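You operate a simulated robot arm through the tools that you are given. There is no shell and no other tool.

You are at the controls of a simulated two-armed robot. One attempt, no reset.

Task
Set both plant pots in the seed tray, put its lid on and turn the white vent tab open.

Only the result counts: the job must be done as asked and must still hold three seconds after the hand-in. Knocking over, shifting, dropping, spilling or breaking anything else fails it. A push-on lid holds only when it is set on centred and level and pressed home; a screw cap is set on level and turned clockwise until tight.

Robot
Two 7-joint arms with two-finger parallel grippers on one trunk that stands fixed in place. Base frame: the origin is at the foot of the trunk, x ahead of it, y to its left, z up; the work surface is at about z = 0.86. Lengths are in m, angles in rad, forces in N, time in s.
The left shoulder is at [0.08, 0.131, 0.947], the right one opposite. With the tool pointing down near the work surface each hand reaches from about 0.4 to 0.86 m from the base axis, measured 20 degrees to its own side. Payload 1.57 kg a hand.
Tool frame (each hand has its own): the origin (TCP) lies between the finger pads and is the grasp point; the fingertips stand 0.03 m ahead of it; z points along the fingers, y is the line along which they close. Largest opening 0.11 m; finger width 0.024, thickness 0.012; the body of the gripper, 0.048 by 0.112 m, starts 0.078 m behind the TCP.
Orientation is that of the tool frame in the base frame, as [roll, pitch, yaw] about the fixed x, y, z axes, in that order (R = Rz(yaw) Ry(pitch) Rx(roll)). With the fingers straight down and closing along the base's y, the tool's x points along the base's -x, its y along +y and its z along -z.

Tools
- The arms move only by the tool play_rows. It takes "left_moves", "right_moves" or both (then of equal length, played together; a hand with none holds still); each is text: rows parted by semicolons, each of 7 numbers parted by spaces: the gripper command, from -1 (shut) to 1 (fully open), values between in proportion, then the shift along the tool's x, y, z in m, then the turn, a rotation vector about the tool's x, y, z in rad. In form: claw tx ty tz ax ay az; .... A call has 1 to 20 rows; each row shifts and turns the commanded pose from where the row before left it, along the tool's axes as they then stand. Each row takes 0.2 s and may step no farther than 0.05 m and 0.15 rad from the row before; otherwise, or with a gripper value out of range, the whole call is refused. A pose out of reach is approached as far as the arm can. The call stops where the force on the tool passes 40 N (or 10 N more than at its start, if that is more) or the arm is blocked; 0.2 s more then pass. Each finger travels about 0.108 m/s and halts on what it meets, pressing with about 26 N; the grip force reading is that of the motor and also rises with nothing between the fingers. The clock runs only during rows and for 0.2 s after the last one: add rows that do not move to give the fingers time. The reply holds the time, the measured pose of the TCP, the force on the tool along the base axes, the opening and the grip force, in the units named above and with some noise, with the torque about the TCP (base axes, N m) and any sound that the robot's microphone picked up.
- Cameras (640 x 400 px; columns grow to the right, rows downward): "scene" is now at [-0.0457, 0.0305, 1.4338]; the picture's right is [0.25, -0.97, 0.00], its down [-0.36, -0.09, -0.93] and it looks along [0.90, 0.23, -0.37] (base axes); focal length 317 px, centre (320, 200). "left" rides on the left gripper at [0.07, -0.016, -0.141] in its tool frame; the picture's right is [0.23, 0.97, 0.00], its down [-0.86, 0.20, -0.48] and it looks along [-0.47, 0.11, 0.88] (tool axes); focal length 222 px, centre (320, 200). "right" rides on the right gripper at [0.07, 0.016, -0.141] in its tool frame; the picture's right is [-0.23, 0.97, 0.00], its down [-0.86, -0.20, -0.48] and it looks along [-0.47, -0.11, 0.88] (tool axes); focal length 222 px, centre (320, 200). There is no depth. A picture from a camera that has moved, and an enlarged one, comes with that camera's place and axes in the base frame and with its lens. The place of the scene camera against the robot may be out by one fixed shift of up to 0.012 m in any direction.
- get_image(camera): a new picture of that camera. No time passes.
- head_to(pan, tilt): turns the head with the scene camera to pan (to the left, within 1.902 rad either way) and tilt (down, from -0.506 to 1.204), counted from straight ahead of the robot. It gives what a move gives.
- close_up(camera, box): a new picture of the part [left, top, right, bottom] of that camera's present view, enlarged. No time passes.
- close_job(): hands the job in; it is judged then, once.

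Places have to be worked out from the pictures, the camera data and where the tool is seen. Open the grippers and draw the arms clear of the work before you hand the job in, unless the task says otherwise.

The tools are called after "Call:" as name(argument=value, ...) on one line, values as JSON. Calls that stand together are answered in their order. play_rows: Moves the arms, as the interface text tells. Its arguments: {"type":"object","properties":{"left_moves":{"type":"string"},"right_moves":{"type":"string"}},"required":[]} The other tools are called the same way: head_to (pan, tilt) turns the head that bears the scene camera; get_image (camera) takes a picture; close_up (camera, box) takes an enlarged picture of a part of a camera's view; close_job () hands the job in.

At the start:

```text
time: 0.0
left_eef_pos: [0.4625, 0.3411, 1.2366]
left_orientation: [-3.141, -0.001, 3.14]
left_wrist_force: [0.2, 0.2, 0.8]
left_wrist_torque: [-0.04, -0.01, -0.01]
left_gripper_width: 0.11
left_gripper_force: 0.1
right_eef_pos: [0.5074, -0.0673, 1.2986]
right_orientation: [-3.14, -0.001, 3.141]
right_wrist_force: [0.7, 0.7, 0.4]
right_wrist_torque: [-0.01, -0.01, 0.01]
right_gripper_width: 0.1101
right_gripper_force: 0.1
head pan, tilt (commanded): [0.255, 0.375]
```

scene: 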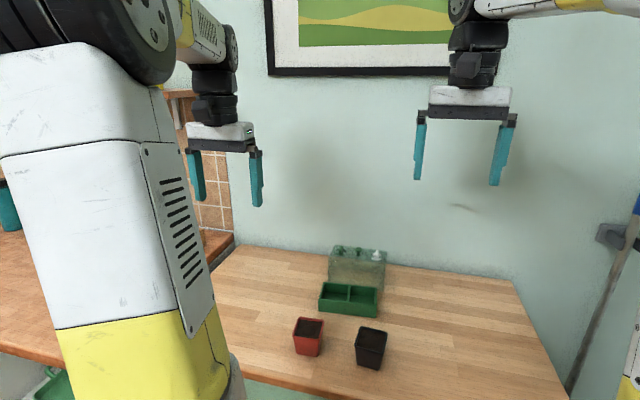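
right: 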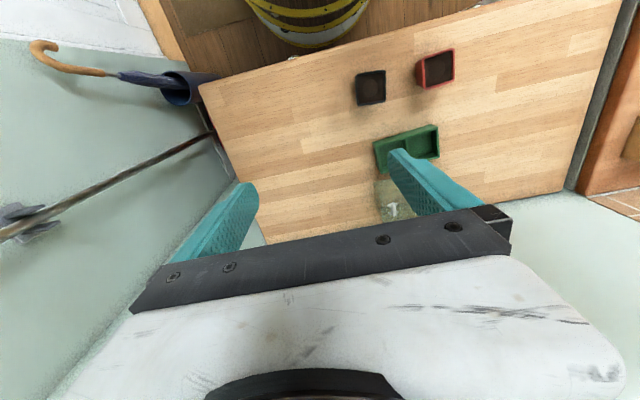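
left: 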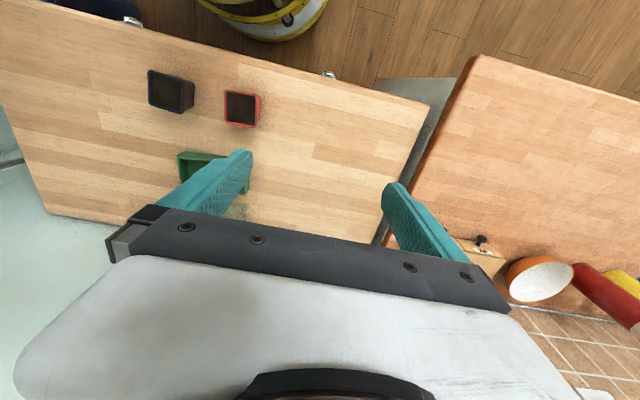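

I see a red pot, a black pot, a green two-cell tray and a translucent lid behind it. I take enlarged views to locate them.

Call:
close_up(camera="scene", box=[270, 230, 430, 380])

Call:
close_up(camera="right", box=[320, 30, 480, 230])

Call:
close_up(camera="left", box=[120, 50, 290, 230])

```text
2.67 times, centred on (350, 305) of scene
camera zoom: at [-0.0457, 0.0305, 1.4338], right [0.25, -0.97, 0.0], down [-0.36, -0.09, -0.93], along [0.9, 0.23, -0.37], focal length 846 px, centre (240, -80)
```

zoom: 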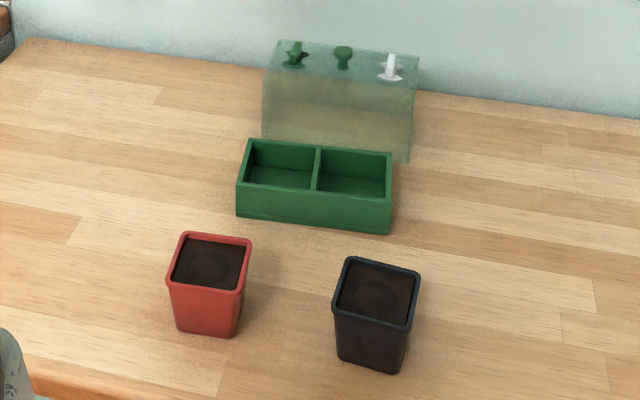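

```text
2.00 times, centred on (400, 130) of right
camera zoom: at [0.4389, -0.0519, 1.4403], right [0.23, 0.97, 0.0], down [0.86, -0.2, 0.48], along [0.47, -0.11, -0.88], focal length 444 px, centre (160, 340)
```

zoom: 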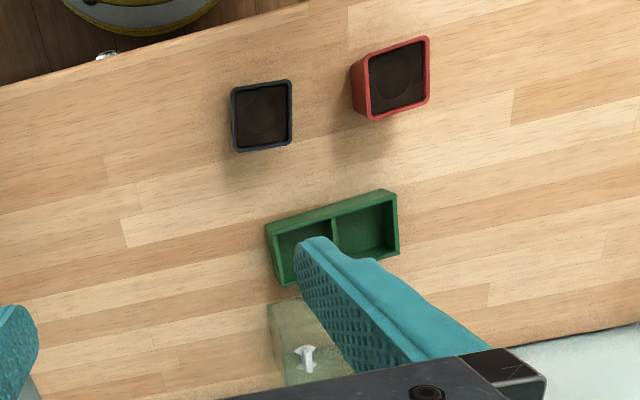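

```text
2.22 times, centred on (205, 140) of left
camera zoom: at [0.3915, 0.3249, 1.3777], right [-0.23, 0.97, 0.0], down [0.86, 0.2, 0.48], along [0.47, 0.11, -0.88], focal length 494 px, centre (576, 333)
```

zoom: 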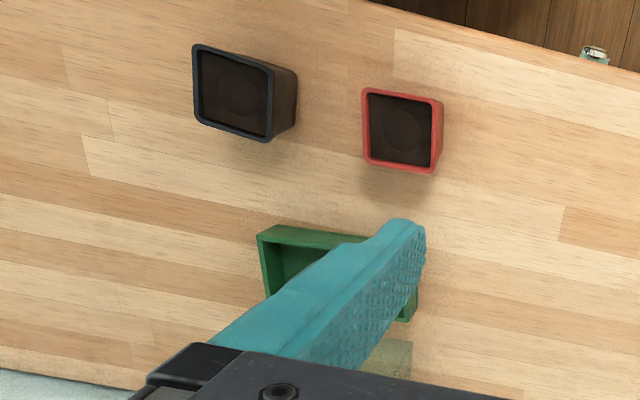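

The pots triangulate to rims near (0.477, 0.190, 0.912) and (0.480, 0.049, 0.912); the tray lies near x 0.6–0.68 and the lid near x 0.73–0.80. I move the right hand forward, high over the lid, to look at its top.

Call:
play_rows(right_moves="1 -0.025 0.022 0.02 0 0 0; 1 -0.025 0.022 0.02 0 0 0; 1 -0.025 0.022 0.02 0 0 0; 1 -0.025 0.022 0.02 0 0 0; 1 -0.025 0.022 0.02 0 0 0; 1 -0.025 0.022 0.02 0 0 0; 1 0 0 0 0 0 0")

```text
time: 1.6
left_eef_pos: [0.4614, 0.3401, 1.2353]
left_orientation: [-3.141, -0.001, 3.141]
left_wrist_force: [0.3, 0.0, -1.2]
left_wrist_torque: [0.03, 0.02, 0.0]
left_gripper_width: 0.1097
left_gripper_force: 0.1
right_eef_pos: [0.6587, 0.063, 1.1779]
right_orientation: [-3.141, 0.0, -3.142]
right_wrist_force: [-0.1, 0.3, 0.0]
right_wrist_torque: [-0.01, -0.03, -0.03]
right_gripper_width: 0.1102
right_gripper_force: 0.1
head pan, tilt (commanded): [0.255, 0.375]
```

The right hand is at (0.659, 0.063, 1.178). I take its picture to see the lid top and the tray.

Call:
get_image(camera="right")

Call:
get_image(camera="scene")

```text
taken
camera right: at [0.5889, 0.079, 1.3196], right [0.23, 0.97, 0.0], down [0.86, -0.2, 0.48], along [0.47, -0.11, -0.88], focal length 222 px, centre (320, 200)
```

right: 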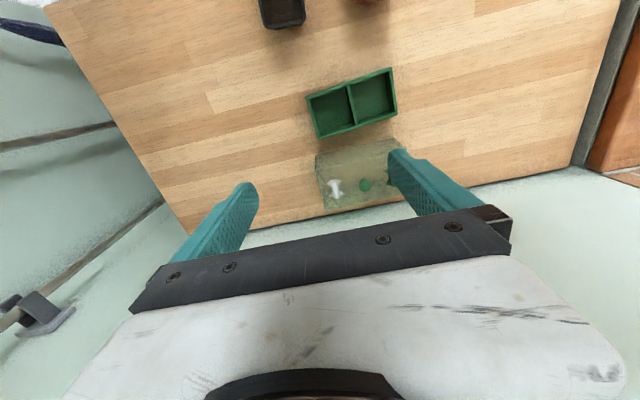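

```text
taken
camera scene: at [-0.0456, 0.0305, 1.4338], right [0.25, -0.97, 0.0], down [-0.36, -0.09, -0.93], along [0.9, 0.23, -0.37], focal length 317 px, centre (320, 200)
```

scene: 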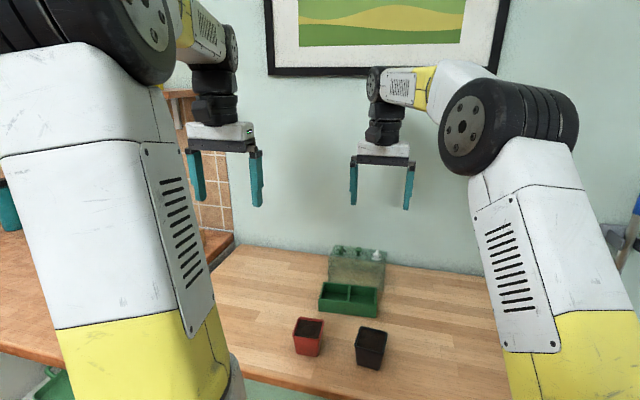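

The lid top shows the white tab, a middle knob and one hidden behind the finger. I enlarge this part.

Call:
close_up(camera="right", box=[290, 60, 430, 220])

Call:
close_up(camera="right", box=[310, 140, 390, 215])

Call:
close_up(camera="scene", box=[315, 235, 395, 295])

```text
2.50 times, centred on (360, 140) of right
camera zoom: at [0.5889, 0.079, 1.3196], right [0.23, 0.97, 0.0], down [0.86, -0.2, 0.48], along [0.47, -0.11, -0.88], focal length 555 px, centre (220, 350)
```

zoom: 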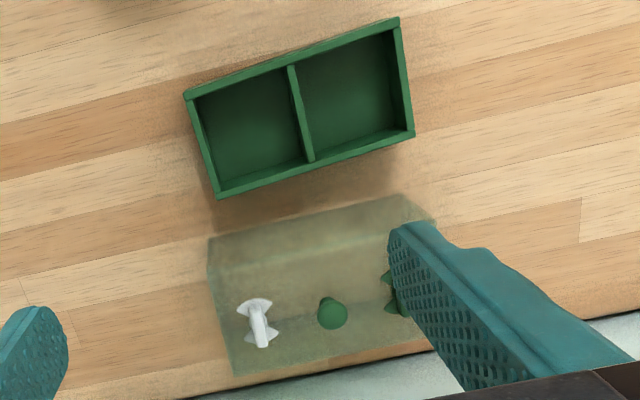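

```text
5.33 times, centred on (350, 178) of right
camera zoom: at [0.5889, 0.079, 1.3196], right [0.23, 0.97, 0.0], down [0.86, -0.2, 0.48], along [0.47, -0.11, -0.88], focal length 1185 px, centre (160, 320)
```

zoom: 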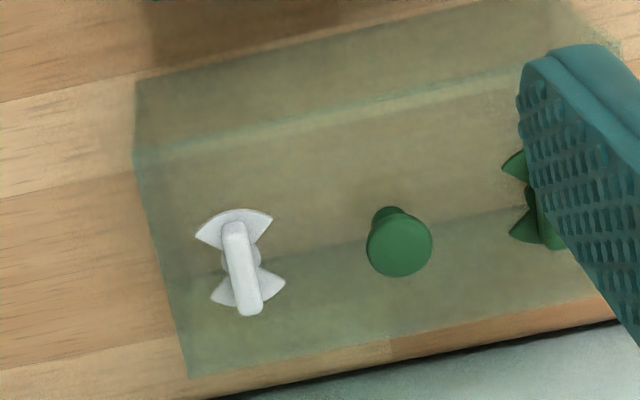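

```text
6.67 times, centred on (355, 265) of scene
camera zoom: at [-0.0456, 0.0305, 1.4338], right [0.25, -0.97, 0.0], down [-0.36, -0.09, -0.93], along [0.9, 0.23, -0.37], focal length 2115 px, centre (87, -233)
```

zoom: 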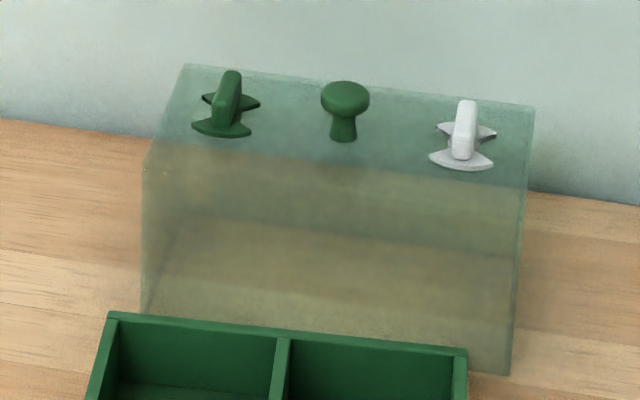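

The lid bears two bow-tie vent tabs (green and white) and a middle knob. I bring the right hand nearer, staying well above the lid, to see how the white vent is made.

Call:
play_rows(right_moves="1 -0.0228 0.0018 0.0295 0 0 0; 1 -0.0228 0.0018 0.0295 0 0 0; 1 -0.0228 0.0018 0.0295 0 0 0; 1 -0.0228 0.0018 0.0295 0 0 0; 1 0 0 0 0 0 0")

Call:
get_image(camera="right")

Call:
close_up(camera="right", box=[270, 120, 370, 200])

```text
time: 2.8
left_eef_pos: [0.4615, 0.3403, 1.2356]
left_orientation: [3.14, -0.001, -3.141]
left_wrist_force: [0.0, -0.8, 0.1]
left_wrist_torque: [0.02, -0.02, 0.02]
left_gripper_width: 0.1097
left_gripper_force: 0.0
right_eef_pos: [0.7491, 0.0727, 1.0608]
right_orientation: [-3.14, 0.002, 3.141]
right_wrist_force: [0.4, -0.1, -0.4]
right_wrist_torque: [0.0, 0.0, -0.01]
right_gripper_width: 0.1101
right_gripper_force: 0.2
head pan, tilt (commanded): [0.255, 0.375]
```

```text
taken
camera right: at [0.6812, 0.0888, 1.2029], right [0.23, 0.97, 0.0], down [0.86, -0.2, 0.48], along [0.47, -0.11, -0.88], focal length 222 px, centre (320, 200)
```

right: 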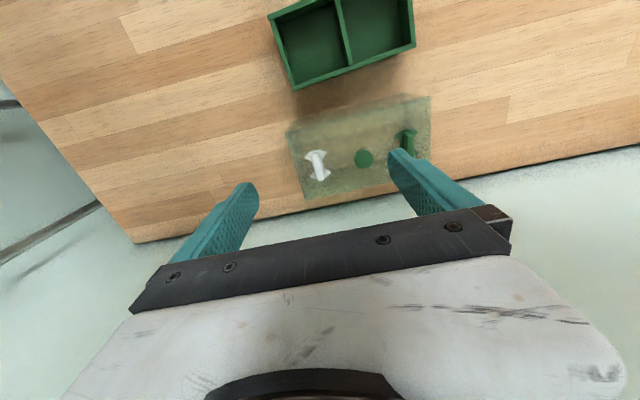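

```text
5.00 times, centred on (320, 160) of right
camera zoom: at [0.6812, 0.0888, 1.2029], right [0.23, 0.97, 0.0], down [0.86, -0.2, 0.48], along [0.47, -0.11, -0.88], focal length 1111 px, centre (320, 400)
```

zoom: 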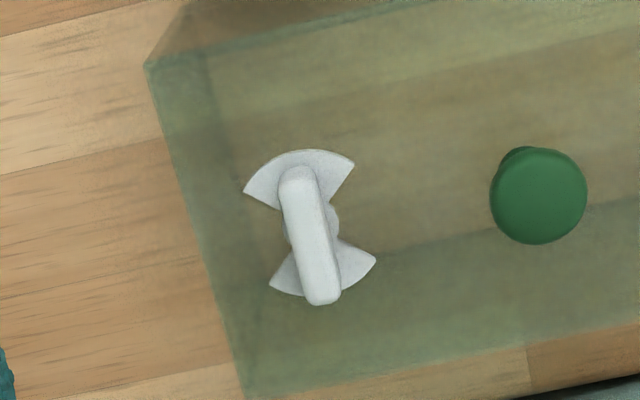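

The white tab is a ridge lying along base x over a bow-tie vane. I look at it at greater zoom for marks, and at the green one for comparison.

Call:
close_up(camera="right", box=[295, 140, 345, 190])

Call:
close_up(camera="right", box=[280, 90, 440, 205])

Call:
close_up(camera="right", box=[250, 0, 430, 110])

```text
8.00 times, centred on (320, 165) of right
camera zoom: at [0.6812, 0.0888, 1.2029], right [0.23, 0.97, 0.0], down [0.86, -0.2, 0.48], along [0.47, -0.11, -0.88], focal length 1777 px, centre (320, 480)
```

zoom: 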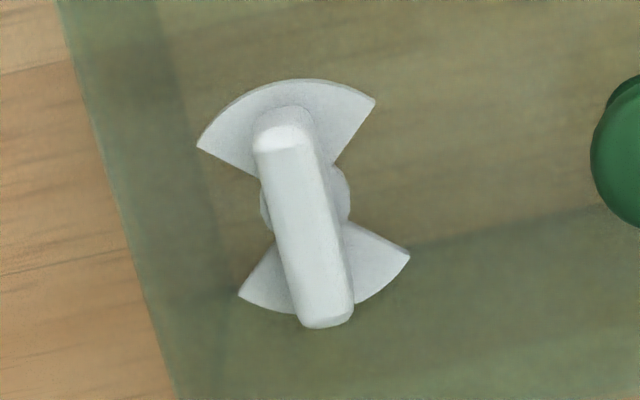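

```text
3.48 times, centred on (360, 148) of right
camera zoom: at [0.6812, 0.0888, 1.2029], right [0.23, 0.97, 0.0], down [0.86, -0.2, 0.48], along [0.47, -0.11, -0.88], focal length 773 px, centre (181, 383)
```

zoom: 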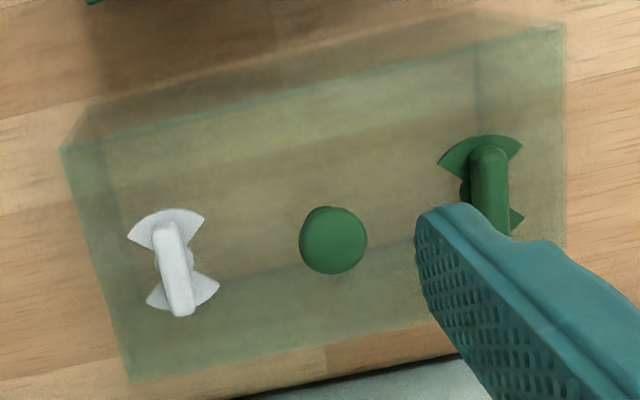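

```text
3.56 times, centred on (340, 55) of right
camera zoom: at [0.6812, 0.0888, 1.2029], right [0.23, 0.97, 0.0], down [0.86, -0.2, 0.48], along [0.47, -0.11, -0.88], focal length 790 px, centre (249, 716)
```

zoom: 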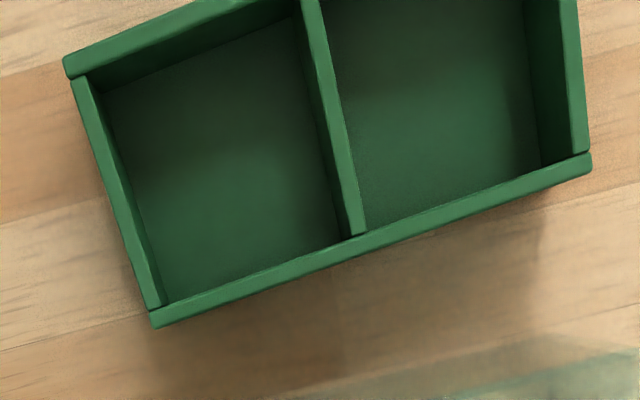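

From two views the tray rim corners come out at (0.611,0.049), (0.600,0.196), (0.674,0.201), (0.686,0.054) at z≈0.90, which is a yaw of about +0.075. The lid top is at z≈0.95, centred near (0.768,0.118). The black pot's yaw is about -0.09. I draw the right hand back above the black pot and turn it a quarter so that the fingers close along base x.

Call:
play_rows(right_moves="1 0.045 -0.004 0 0 0 0; 1 0.045 -0.004 0 0 0 0; 1 0.045 -0.004 0 0 0 0; 1 0.045 -0.004 0 0 0 0; 1 0.045 -0.004 0 0 0 0; 1 0.044 -0.004 0 0 0 0; 1 0 0 0 0 0 -0.1483; 1 0 0 0 0 0 -0.1483; 1 0 0 0 0 0 -0.1483; 1 0 0 0 0 0 -0.1483; 1 0 0 0 0 0 -0.1483; 1 0 0 0 0 0 -0.1483; 1 0 0 0 0 0 -0.1483; 1 0 0 0 0 0 -0.1483; 1 0 0 0 0 0 -0.1483; 1 0 0 0 0 0 -0.1483; 1 0 0 0 0 0 0")

Call:
get_image(camera="right")

Call:
get_image(camera="scene")

```text
time: 6.4
left_eef_pos: [0.4611, 0.3394, 1.2355]
left_orientation: [-3.141, 0.0, -3.141]
left_wrist_force: [0.2, -0.2, 0.5]
left_wrist_torque: [0.0, -0.01, 0.0]
left_gripper_width: 0.11
left_gripper_force: 0.1
right_eef_pos: [0.479, 0.0468, 1.0599]
right_orientation: [-3.141, 0.001, -1.657]
right_wrist_force: [0.5, 0.8, 0.6]
right_wrist_torque: [0.03, 0.0, -0.01]
right_gripper_width: 0.11
right_gripper_force: 0.0
head pan, tilt (commanded): [0.255, 0.375]
```

```text
taken
camera right: at [0.4588, -0.0215, 1.2018], right [-0.95, 0.31, 0.0], down [0.27, 0.84, 0.48], along [0.15, 0.45, -0.88], focal length 222 px, centre (320, 200)
```

right: 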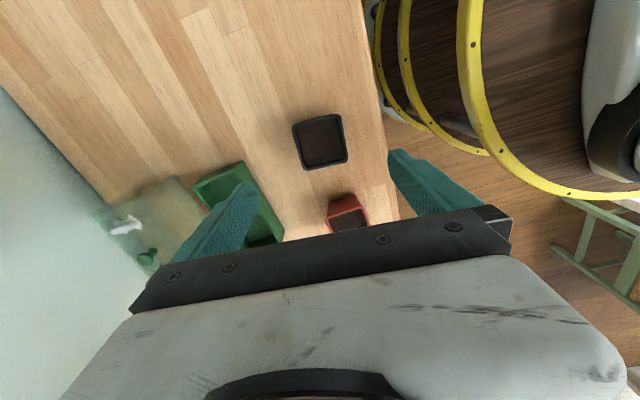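

```text
taken
camera scene: at [-0.0457, 0.0305, 1.4338], right [0.25, -0.97, 0.0], down [-0.36, -0.09, -0.93], along [0.9, 0.23, -0.37], focal length 317 px, centre (320, 200)
```

scene: 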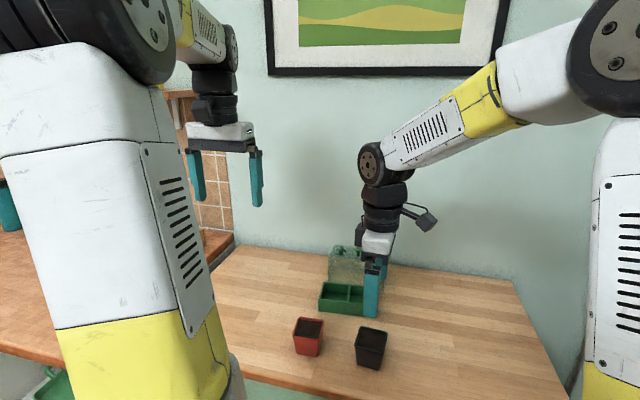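

The quarter turn was reached (yaw -1.657). I enlarge the black pot in this view to fix its rim corners.

Call:
close_up(camera="right", box=[270, 95, 370, 185])

Call:
close_up(camera="right", box=[240, 80, 440, 240])

```text
4.44 times, centred on (320, 140) of right
camera zoom: at [0.4588, -0.0215, 1.2018], right [-0.95, 0.31, 0.0], down [0.27, 0.84, 0.48], along [0.15, 0.45, -0.88], focal length 987 px, centre (320, 467)
```

zoom: 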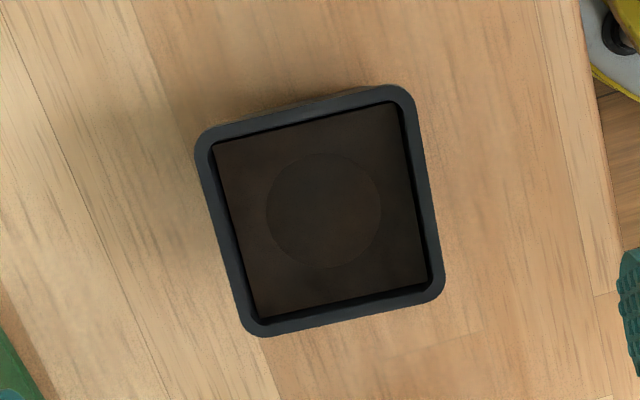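

```text
2.50 times, centred on (340, 160) of right
camera zoom: at [0.4588, -0.0215, 1.2018], right [-0.95, 0.31, 0.0], down [0.27, 0.84, 0.48], along [0.15, 0.45, -0.88], focal length 555 px, centre (270, 300)
```

zoom: 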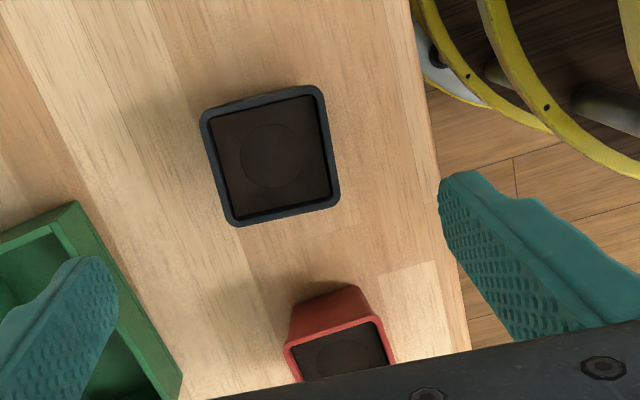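

The black pot's rim computes to a centre of (0.481, 0.050), a side of 0.062 and a yaw of -0.098. I make a small correction and lower the fingers around its rim to about 10 mm overlap, still open.

Call:
play_rows(right_moves="1 -0.0037 -0.0014 0.04 0 0 0.012; 1 0 0 0.04 0 0 0; 1 0 0 0.03 0 0 0; 1 0 0 0.018 0 0 0; 1 0 0 0 0 0 0")

Call:
get_image(camera="right")

Call:
close_up(camera="scene", box=[310, 280, 430, 380])

```text
time: 7.6
left_eef_pos: [0.4599, 0.3401, 1.2374]
left_orientation: [-3.139, -0.001, 3.142]
left_wrist_force: [-0.4, 0.3, -0.8]
left_wrist_torque: [0.01, 0.0, 0.01]
left_gripper_width: 0.11
left_gripper_force: 0.1
right_eef_pos: [0.482, 0.0527, 0.9307]
right_orientation: [-3.14, -0.001, -1.668]
right_wrist_force: [0.0, 0.8, -0.2]
right_wrist_torque: [-0.05, -0.02, 0.01]
right_gripper_width: 0.1102
right_gripper_force: 0.1
head pan, tilt (commanded): [0.255, 0.375]
```

```text
taken
camera right: at [0.4603, -0.0155, 1.0728], right [-0.95, 0.32, 0.0], down [0.28, 0.83, 0.48], along [0.15, 0.45, -0.88], focal length 222 px, centre (320, 200)
```

right: 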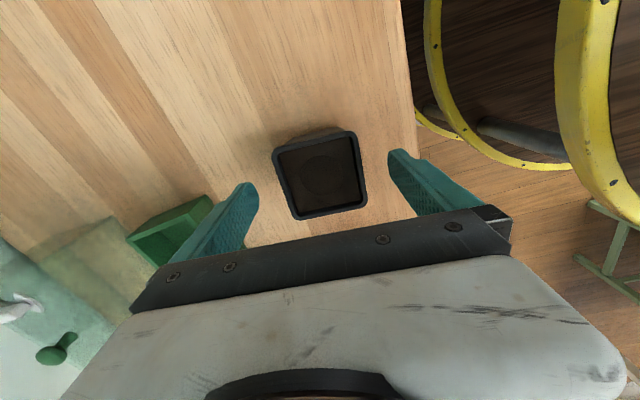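

```text
4.00 times, centred on (370, 330) of scene
camera zoom: at [-0.0457, 0.0305, 1.4338], right [0.25, -0.97, 0.0], down [-0.36, -0.09, -0.93], along [0.9, 0.23, -0.37], focal length 1269 px, centre (120, -320)
```

zoom: 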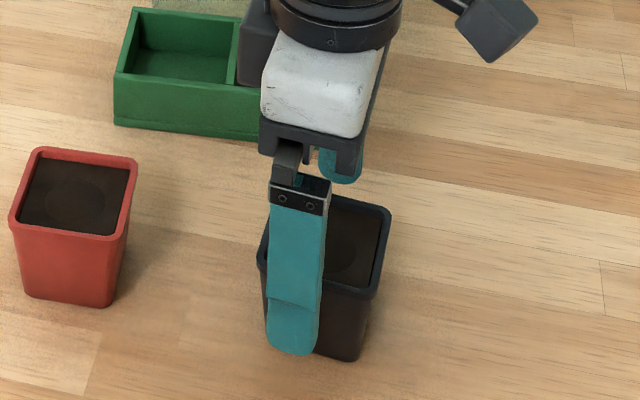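

The rim sits centred between the open fingers. I close the gripper on it.

Call:
play_rows(right_moves="-1 0 0 0 0 0 0; -1 0 0 0 0 0 0; -1 0 0 0 0 0 0; -1 0 0 0 0 0 0")

Call:
get_image(camera="right")

Call:
close_up(camera="scene", box=[310, 280, 430, 380])

```text
time: 8.6
left_eef_pos: [0.4613, 0.3403, 1.2358]
left_orientation: [-3.14, 0.0, 3.141]
left_wrist_force: [-0.1, 0.4, 0.1]
left_wrist_torque: [0.03, -0.02, 0.01]
left_gripper_width: 0.1101
left_gripper_force: 0.1
right_eef_pos: [0.483, 0.0527, 0.9298]
right_orientation: [3.141, -0.001, -1.67]
right_wrist_force: [-0.5, -0.3, -0.4]
right_wrist_torque: [-0.02, 0.02, -0.02]
right_gripper_width: 0.0592
right_gripper_force: 25.9
head pan, tilt (commanded): [0.255, 0.375]
```

```text
taken
camera right: at [0.4604, -0.0156, 1.073], right [-0.95, 0.32, 0.0], down [0.28, 0.83, 0.48], along [0.15, 0.45, -0.88], focal length 222 px, centre (320, 200)
```

right: 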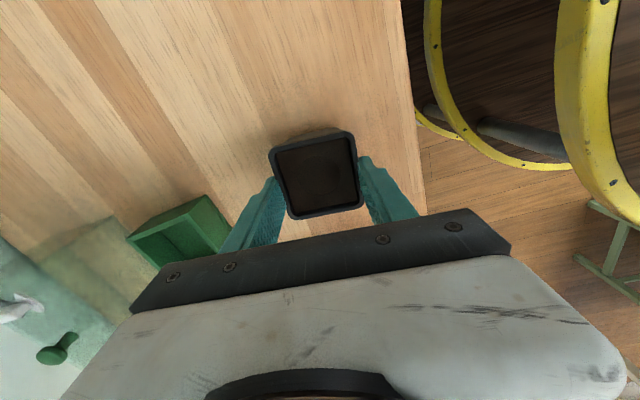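

```text
4.00 times, centred on (370, 330) of scene
camera zoom: at [-0.0456, 0.0305, 1.4338], right [0.25, -0.97, 0.0], down [-0.36, -0.09, -0.93], along [0.9, 0.23, -0.37], focal length 1269 px, centre (120, -320)
```

zoom: 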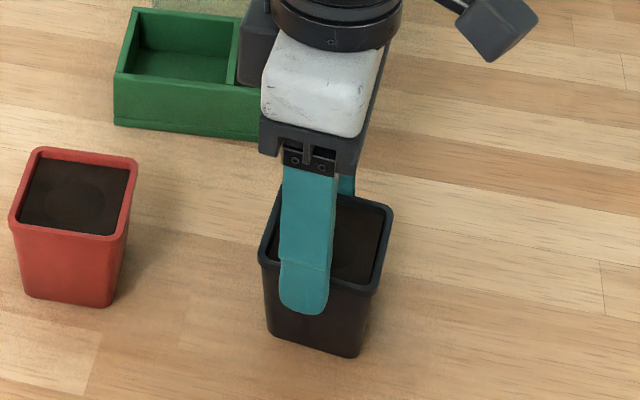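

The grip closed at 0.059 m, yet the fingertips seem lower on the pot than I meant. I enlarge the contact area to measure the overlap.

Call:
close_up(camera="scene", box=[350, 315, 420, 375])

Call:
close_up(camera="right", box=[250, 120, 390, 230])

```text
6.67 times, centred on (385, 345) of scene
camera zoom: at [-0.0456, 0.0305, 1.4338], right [0.25, -0.97, 0.0], down [-0.36, -0.09, -0.93], along [0.9, 0.23, -0.37], focal length 2115 px, centre (-113, -767)
```

zoom: 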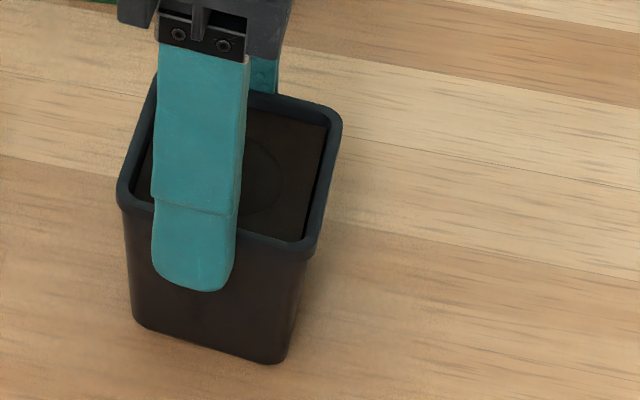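

```text
3.64 times, centred on (320, 175) of right
camera zoom: at [0.4604, -0.0156, 1.073], right [-0.95, 0.32, 0.0], down [0.28, 0.83, 0.48], along [0.15, 0.45, -0.88], focal length 808 px, centre (320, 291)
```

zoom: 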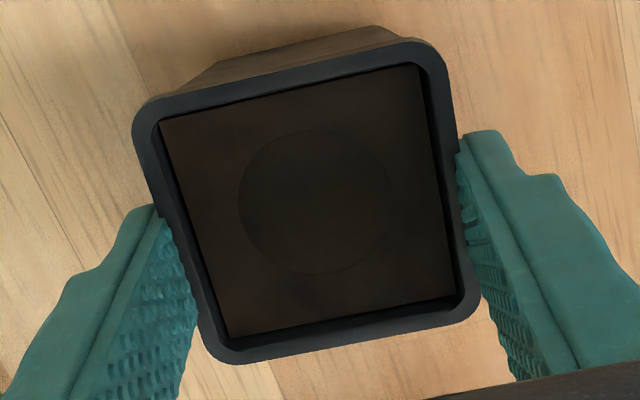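

The tips overlap the rim by about 20 mm, so the rim is near z≈0.921, too deep for the tray walls. I open slightly, rise 8 mm and grip again.

Call:
play_rows(right_moves="0.5 0 0 0 0 0 0; 0.5 0 0 0 0 0 0; 0.5 0 0 -0.008 0 0 0; 0.5 0 0 0 0 0 0; -1 0 0 0 0 0 0; -1 0 0 0 0 0 0; -1 0 0 0 0 0 0")

Call:
close_up(camera="scene", box=[350, 315, 420, 375])

Call:
close_up(camera="right", box=[250, 120, 390, 230])

```text
time: 10.2
left_eef_pos: [0.4613, 0.3409, 1.2365]
left_orientation: [3.141, 0.0, -3.14]
left_wrist_force: [-0.3, -0.2, 0.5]
left_wrist_torque: [0.02, -0.02, -0.03]
left_gripper_width: 0.1099
left_gripper_force: 0.0
right_eef_pos: [0.4823, 0.0513, 0.9396]
right_orientation: [-3.141, 0.0, -1.67]
right_wrist_force: [-0.3, -0.2, 0.0]
right_wrist_torque: [0.01, 0.0, -0.01]
right_gripper_width: 0.0591
right_gripper_force: 27.1
head pan, tilt (commanded): [0.255, 0.375]
```

```text
6.67 times, centred on (385, 345) of scene
camera zoom: at [-0.0456, 0.0305, 1.4338], right [0.25, -0.97, 0.0], down [-0.36, -0.09, -0.93], along [0.9, 0.23, -0.37], focal length 2115 px, centre (-113, -767)
```

zoom: 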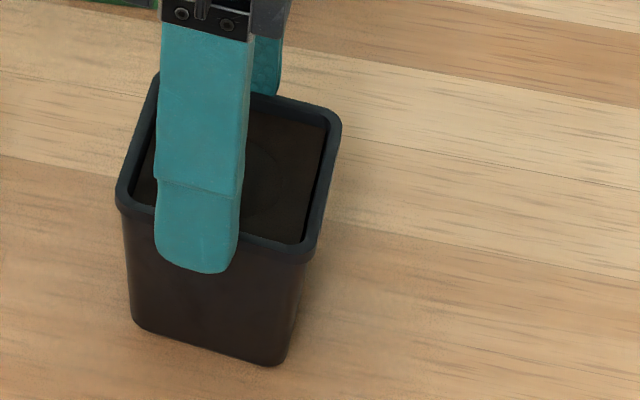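

```text
3.64 times, centred on (320, 175) of right
camera zoom: at [0.4593, -0.0162, 1.0816], right [-0.95, 0.32, 0.0], down [0.28, 0.83, 0.48], along [0.15, 0.45, -0.88], focal length 808 px, centre (320, 291)
```

zoom: 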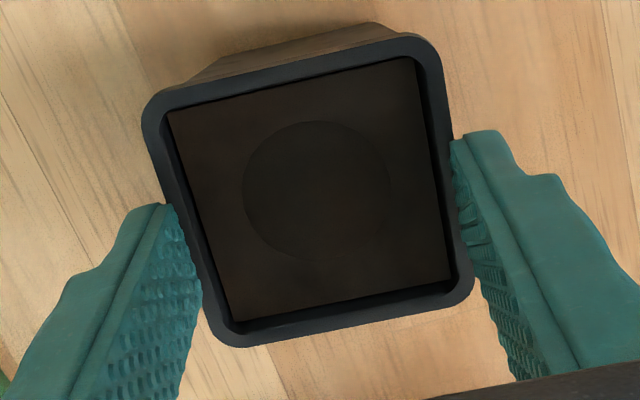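

The grip is now about 13 mm deep, with the tips at z≈0.909. I lift 8 cm, align the yaw to the tray and carry the pot over the right-hand cell.

Call:
play_rows(right_moves="-1 0 0 -0.02 0 0 0; -1 0 0 -0.03 0 0 0; -1 0 0 -0.03 0 0 0; -1 0 0 0 0 0 -0.0875; -1 0 0 0 0 0 -0.0875; -1 -0.006 -0.0331 0 0 0 0; -1 -0.006 -0.0331 0 0 0 0; -1 -0.006 -0.0331 0 0 0 0; -1 -0.006 -0.0331 0 0 0 0; -1 -0.006 -0.0331 0 0 0 0; -1 0 0 0 0 0 0")

Call:
get_image(camera="right")

Call:
close_up(camera="scene", box=[290, 230, 430, 340])

```text
time: 12.6
left_eef_pos: [0.4617, 0.3412, 1.2365]
left_orientation: [3.142, 0.001, 3.141]
left_wrist_force: [0.3, 0.8, -0.3]
left_wrist_torque: [-0.02, 0.03, 0.04]
left_gripper_width: 0.1098
left_gripper_force: 0.1
right_eef_pos: [0.6436, 0.0966, 1.0222]
right_orientation: [3.141, -0.001, -1.493]
right_wrist_force: [0.1, 0.8, -1.7]
right_wrist_torque: [0.0, 0.0, 0.01]
right_gripper_width: 0.0591
right_gripper_force: 26.0
head pan, tilt (commanded): [0.255, 0.375]
```

```text
taken
camera right: at [0.6342, 0.0249, 1.1627], right [-0.99, 0.15, 0.0], down [0.13, 0.87, 0.48], along [0.07, 0.47, -0.88], focal length 222 px, centre (320, 200)
```

right: 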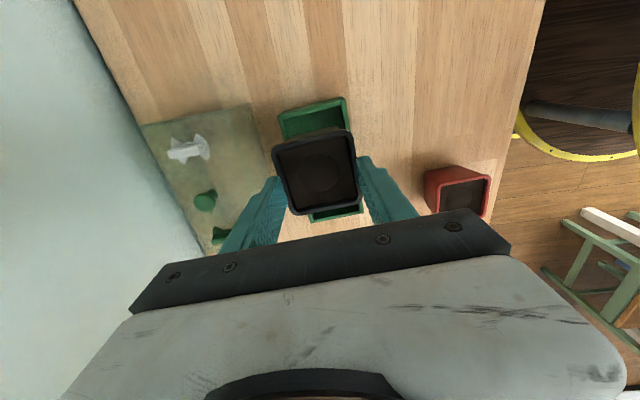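

```text
3.64 times, centred on (360, 285) of scene
camera zoom: at [-0.0456, 0.0305, 1.4338], right [0.25, -0.97, 0.0], down [-0.36, -0.09, -0.93], along [0.9, 0.23, -0.37], focal length 1154 px, centre (174, -109)
```

zoom: 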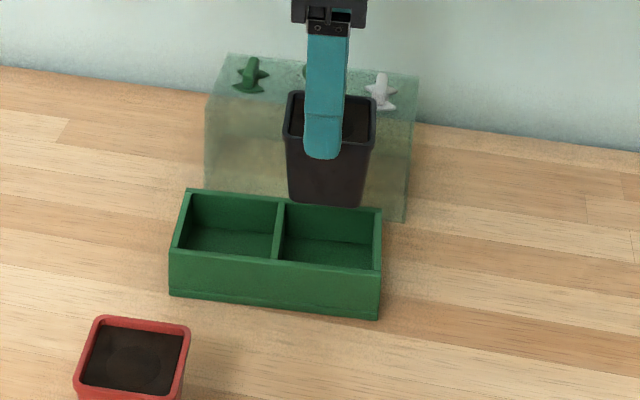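

The pot hangs above the tray. I enlarge this wrist view to check how the pot lines up with the cell.

Call:
close_up(camera="right", box=[250, 85, 390, 230])

```text
2.76 times, centred on (320, 158) of right
camera zoom: at [0.6342, 0.0249, 1.1627], right [-0.99, 0.15, 0.0], down [0.13, 0.87, 0.48], along [0.07, 0.47, -0.88], focal length 613 px, centre (320, 317)
```

zoom: 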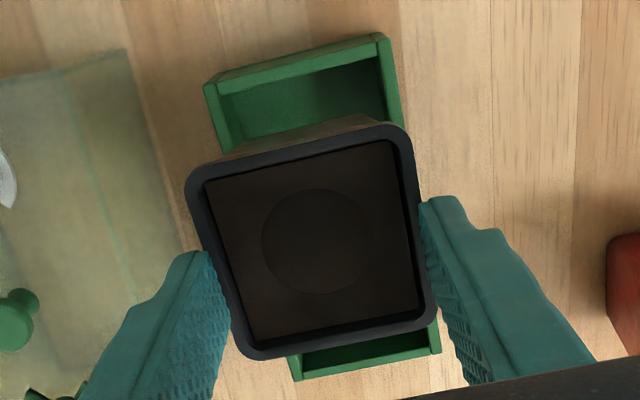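

The tray corners agree with my earlier figures, and the pot centre (0.644, 0.090) lies over the right cell's centre of about (0.645, 0.089). I lower it in.

Call:
play_rows(right_moves="-1 0.001 -0.0005 0.02 0 0 0; -1 0 0 0.02 0 0 0; -1 0 0 0.015 0 0 0; -1 0 0 0.008 0 0 0; -1 0 0 0.005 0 0 0; -1 0 0 0.004 0 0 0; -1 0 0 0 0 0 0")

Call:
close_up(camera="scene", box=[300, 240, 410, 330])

Call:
close_up(camera="right", box=[250, 85, 390, 230])

```text
time: 14.2
left_eef_pos: [0.4624, 0.3403, 1.2357]
left_orientation: [3.141, -0.001, 3.141]
left_wrist_force: [-0.2, -0.7, 0.0]
left_wrist_torque: [0.01, 0.0, -0.03]
left_gripper_width: 0.1099
left_gripper_force: 0.2
right_eef_pos: [0.644, 0.0939, 0.9477]
right_orientation: [3.141, 0.0, -1.496]
right_wrist_force: [0.1, -1.0, -0.6]
right_wrist_torque: [0.01, 0.0, 0.0]
right_gripper_width: 0.059
right_gripper_force: 25.8
head pan, tilt (commanded): [0.255, 0.375]
```

```text
4.44 times, centred on (355, 285) of scene
camera zoom: at [-0.0456, 0.0305, 1.4338], right [0.25, -0.97, 0.0], down [-0.36, -0.09, -0.93], along [0.9, 0.23, -0.37], focal length 1410 px, centre (164, -178)
```

zoom: 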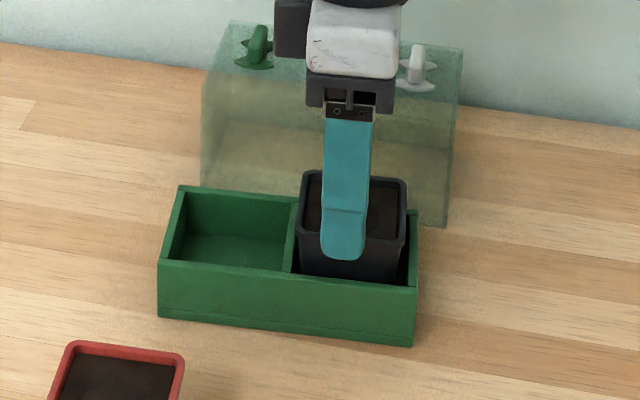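

```text
2.76 times, centred on (320, 158) of right
camera zoom: at [0.6343, 0.0228, 1.0896], right [-0.99, 0.15, 0.0], down [0.13, 0.87, 0.48], along [0.07, 0.47, -0.88], focal length 613 px, centre (320, 317)
```

zoom: 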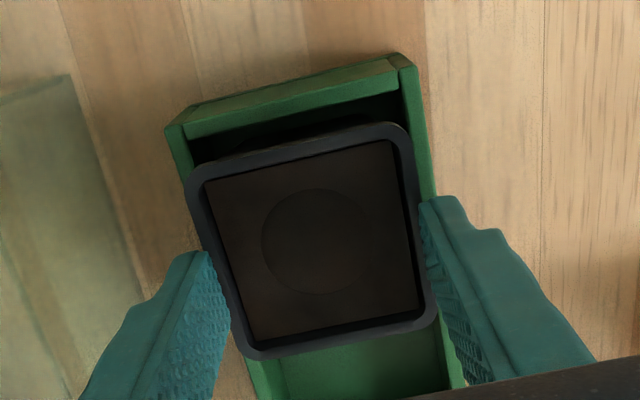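

No contact is felt yet and the pot is well inside the cell. I go on down in small steps until it meets the floor.

Call:
play_rows(right_moves="-1 0.001 0 0.002 0 0 0; -1 0 0 0.002 0 0 0; -1 0 0 0.0015 0 0 0; -1 0 0 0 0 0 0")

```text
time: 15.2
left_eef_pos: [0.4607, 0.34, 1.236]
left_orientation: [-3.142, -0.001, -3.14]
left_wrist_force: [-0.6, -0.6, 1.0]
left_wrist_torque: [0.01, -0.04, 0.01]
left_gripper_width: 0.1102
left_gripper_force: 0.1
right_eef_pos: [0.6453, 0.0941, 0.9441]
right_orientation: [-3.14, 0.002, -1.493]
right_wrist_force: [2.4, 4.8, 16.0]
right_wrist_torque: [0.16, -0.09, 0.02]
right_gripper_width: 0.0591
right_gripper_force: 26.2
head pan, tilt (commanded): [0.255, 0.375]
```

Contact at z≈0.944 with 16 N matches the pot resting on a 4 mm tray floor. I ease off a millimetre, open the fingers to about 8 cm and rise clear.

Call:
play_rows(right_moves="-1 0 0 -0.001 0 0 0; 0.4 0 0 0 0 0 0; 0.4 0 0 0 0 0 0; 0.4 0 0 0 0 0 0; 0.4 0 0 -0.02 0 0 0; 0.4 0 0 -0.03 0 0 0; 0.4 0 0 -0.03 0 0 0; 0.4 0 0 -0.03 0 0 0; 0.4 0 0 0 0 0 0")

Call:
get_image(camera="right")

Call:
close_up(camera="scene", box=[280, 235, 420, 365])

```text
time: 17.2
left_eef_pos: [0.4616, 0.34, 1.2364]
left_orientation: [3.141, 0.001, -3.141]
left_wrist_force: [0.0, -0.8, -0.7]
left_wrist_torque: [-0.01, 0.02, 0.0]
left_gripper_width: 0.1099
left_gripper_force: 0.0
right_eef_pos: [0.6461, 0.093, 1.0533]
right_orientation: [3.14, 0.0, -1.494]
right_wrist_force: [-0.1, 0.0, 0.4]
right_wrist_torque: [0.01, 0.02, -0.01]
right_gripper_width: 0.0771
right_gripper_force: 0.1
head pan, tilt (commanded): [0.255, 0.375]
```

```text
taken
camera right: at [0.6356, 0.0217, 1.1961], right [-0.99, 0.15, 0.0], down [0.13, 0.87, 0.48], along [0.07, 0.47, -0.88], focal length 222 px, centre (320, 200)
```

right: 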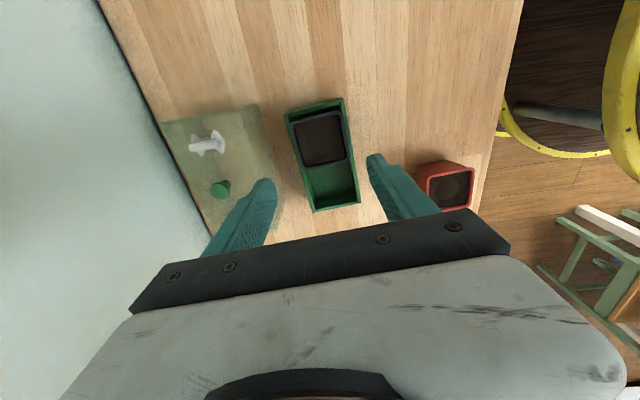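

```text
3.08 times, centred on (350, 300) of scene
camera zoom: at [-0.0456, 0.0305, 1.4338], right [0.25, -0.97, 0.0], down [-0.36, -0.09, -0.93], along [0.9, 0.23, -0.37], focal length 976 px, centre (228, -108)
```

zoom: 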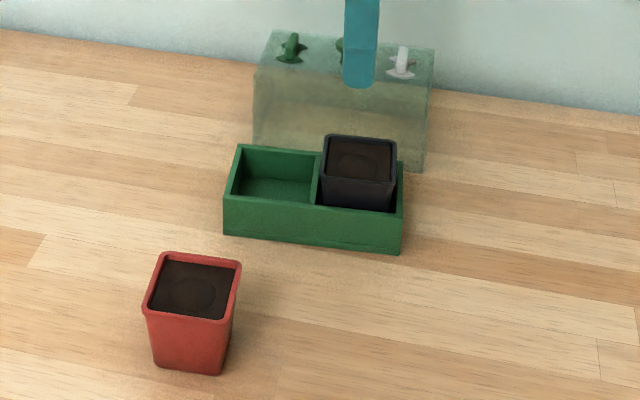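

The black pot stands upright in its cell. I withdraw the right hand and turn the left hand a quarter the other way, then bring it over the red pot at a safe height.

Call:
play_rows(left_moves="1 0 0 0 0 0 0.1383; 1 0 0 0 0 0 0.1383; 1 0 0 0 0 0 0.1383; 1 0 0 0 0 0 0.1383; 1 0 0 0 0 0 0.1383; 1 0 0 0 0 0 0.1383; 1 0 0 0 0 0 0.1383; 1 0 0 0 0 0 0.1383; 1 0 0 0 0 0 0.1383; 1 0 0 0 0 0 0.1383; 1 0 0 0 0 0 0.1383; 1 -0.0301 0.0015 0.0352 0 0 0; 1 -0.0301 0.0015 0.0352 0 0 0; 1 -0.0301 0.0015 0.0352 0 0 0; 1 -0.0301 0.0015 0.0352 0 0 0; 1 -0.0301 0.0015 0.0352 0 0 0; 1 0 0 0 0 0 0", right_moves="1 0 0 -0.03 0 0 0; 1 0.0235 0.0206 -0.025 0 0 0; 1 0.0235 0.0206 -0.025 0 0 0; 1 0.0235 0.0206 -0.025 0 0 0; 1 0.0235 0.0206 -0.025 0 0 0; 1 0.0235 0.0206 -0.025 0 0 0; 1 0.0235 0.0206 -0.025 0 0 0; 1 0.0235 0.0206 -0.025 0 0 0; 1 0.0235 0.0206 -0.02 0 0 0; 1 0 0 0 0 0 0; 1 0 0 0 0 0 0; 1 0 0 0 0 0 0; 1 0 0 0 0 0 0; 1 0 0 0 0 0 0; 1 0 0 0 0 0 0; 1 0 0 0 0 0 0; 1 0 0 0 0 0 0")

Call:
get_image(camera="left")

Call:
get_image(camera="scene")

```text
time: 20.8
left_eef_pos: [0.4719, 0.1893, 1.0567]
left_orientation: [3.141, 0.0, 1.621]
left_wrist_force: [0.3, -0.7, -0.1]
left_wrist_torque: [0.01, 0.0, 0.0]
left_gripper_width: 0.1101
left_gripper_force: 0.0
right_eef_pos: [0.4936, -0.1079, 1.2819]
right_orientation: [-3.141, 0.001, -1.495]
right_wrist_force: [0.2, 0.1, -0.4]
right_wrist_torque: [0.02, -0.01, 0.0]
right_gripper_width: 0.1101
right_gripper_force: 0.0
head pan, tilt (commanded): [0.255, 0.375]
```

```text
taken
camera left: at [0.4526, 0.2585, 1.1982], right [0.96, 0.28, 0.0], down [0.24, -0.84, 0.48], along [0.13, -0.46, -0.88], focal length 222 px, centre (320, 200)
```

left: 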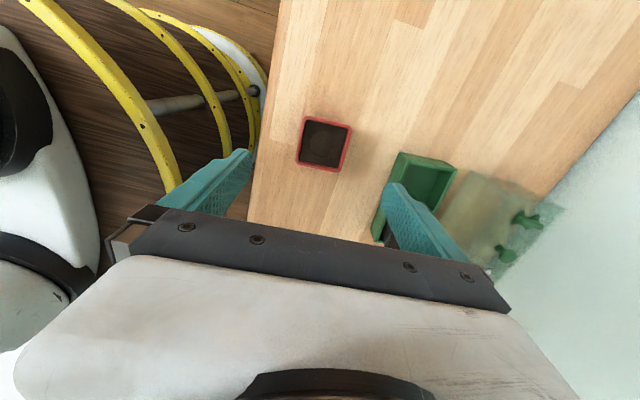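

```text
taken
camera scene: at [-0.0457, 0.0304, 1.4338], right [0.25, -0.97, 0.0], down [-0.36, -0.09, -0.93], along [0.9, 0.23, -0.37], focal length 317 px, centre (320, 200)
```

scene: 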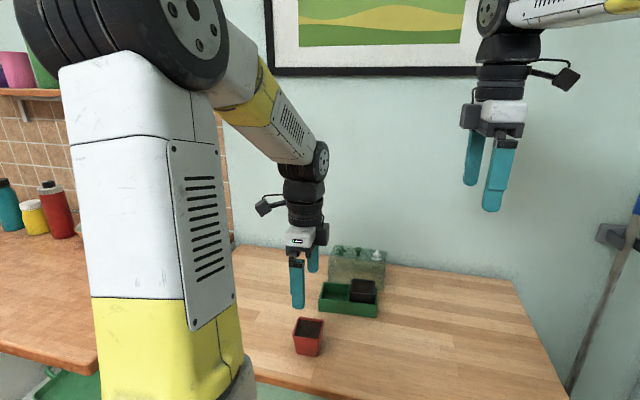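

The left hand hangs over the red pot. I enlarge its view to fix the pot's rim.

Call:
close_up(camera="left", box=[270, 95, 380, 190])

Call:
close_up(camera="left", box=[360, 130, 500, 250])

```text
4.21 times, centred on (325, 142) of left
camera zoom: at [0.4526, 0.2585, 1.1982], right [0.96, 0.28, 0.0], down [0.24, -0.84, 0.48], along [0.13, -0.46, -0.88], focal length 935 px, centre (299, 442)
```

zoom: 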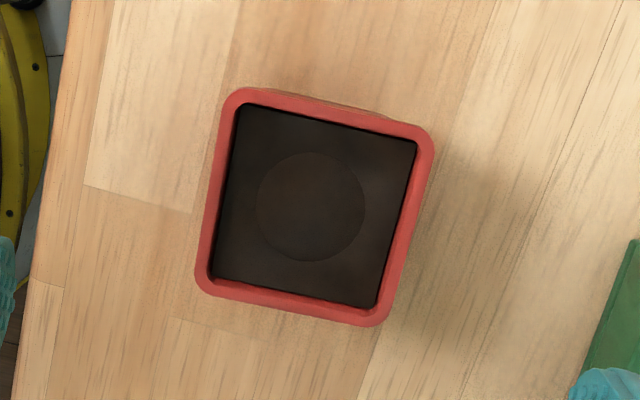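

```text
3.33 times, centred on (430, 190) of left
camera zoom: at [0.4526, 0.2585, 1.1982], right [0.96, 0.28, 0.0], down [0.24, -0.84, 0.48], along [0.13, -0.46, -0.88], focal length 740 px, centre (-47, 233)
```

zoom: 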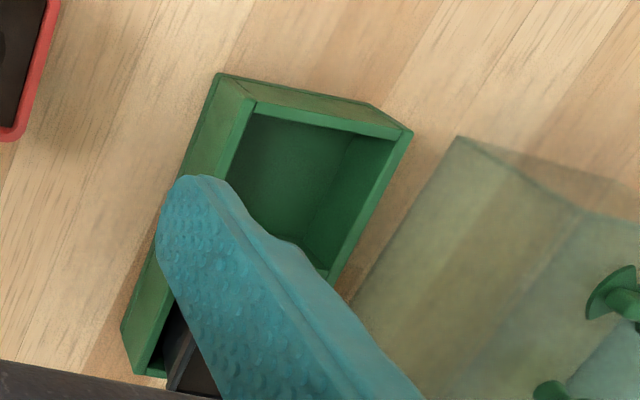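

The red pot's rim computes to a centre of (0.4765, 0.189) with yaw +0.06. I correct by 4 mm, lower to TCP z≈0.940 and close on the rim.

Call:
play_rows(left_moves="1 -0.0008 0.0044 0.04 0 0 -0.012; 1 0 0 0.04 0 0 0; 1 0 0 0.025 0 0 0; 1 0 0 0.012 0 0 0; 1 0 0 0 0 0 0; -1 0 0 0 0 0 0; -1 0 0 0 0 0 0; -1 0 0 0 0 0 0; -1 0 0 0 0 0 0")

Call:
get_image(camera="left")

Call:
close_up(camera="left", box=[250, 120, 390, 230])

Call:
close_up(camera="scene", box=[270, 290, 350, 365])

```text
time: 22.8
left_eef_pos: [0.4786, 0.1895, 0.9423]
left_orientation: [3.141, 0.0, 1.634]
left_wrist_force: [-0.7, 0.6, -0.7]
left_wrist_torque: [-0.02, 0.01, 0.01]
left_gripper_width: 0.0592
left_gripper_force: 25.7
right_eef_pos: [0.4954, -0.1065, 1.2811]
right_orientation: [3.141, 0.001, -1.495]
right_wrist_force: [-0.3, 0.2, 0.4]
right_wrist_torque: [0.01, 0.03, -0.01]
right_gripper_width: 0.1102
right_gripper_force: 0.0
head pan, tilt (commanded): [0.255, 0.375]
```

```text
taken
camera left: at [0.4594, 0.26, 1.0844], right [0.96, 0.29, 0.0], down [0.25, -0.84, 0.48], along [0.14, -0.46, -0.88], focal length 222 px, centre (320, 200)
```

left: 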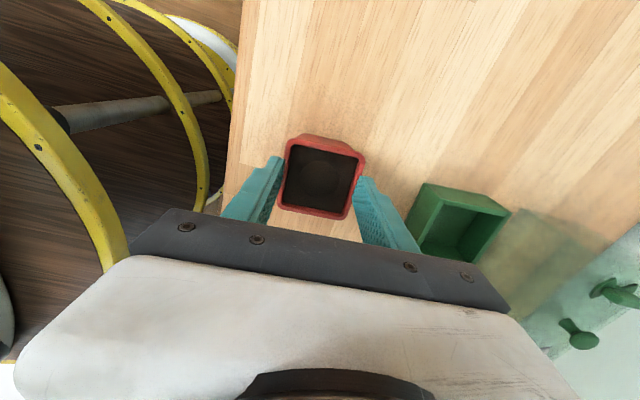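

```text
3.64 times, centred on (320, 175) of left
camera zoom: at [0.4594, 0.26, 1.0844], right [0.96, 0.29, 0.0], down [0.25, -0.84, 0.48], along [0.14, -0.46, -0.88], focal length 808 px, centre (320, 291)
```

zoom: 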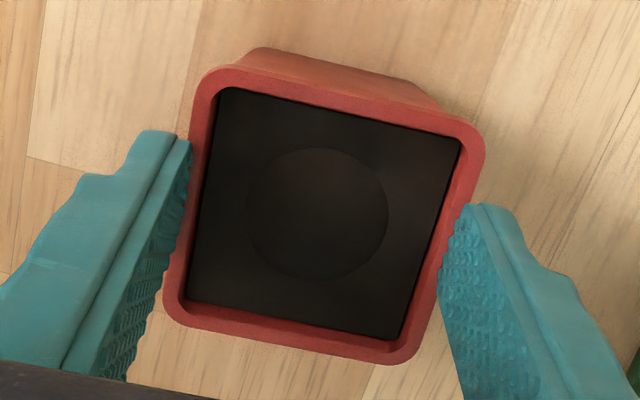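

```text
5.33 times, centred on (310, 328) of scene
camera zoom: at [-0.0456, 0.0305, 1.4338], right [0.25, -0.97, 0.0], down [-0.36, -0.09, -0.93], along [0.9, 0.23, -0.37], focal length 1692 px, centre (373, -480)
```

zoom: 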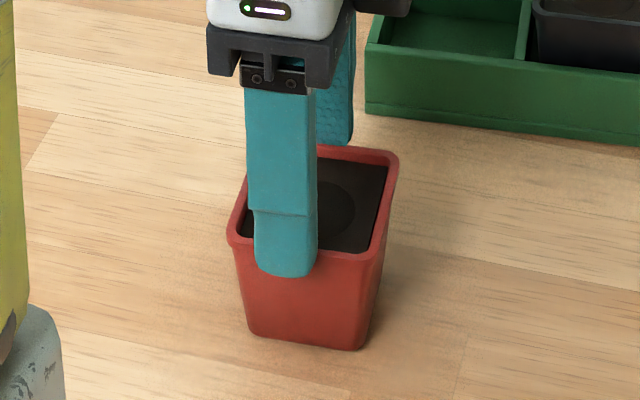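

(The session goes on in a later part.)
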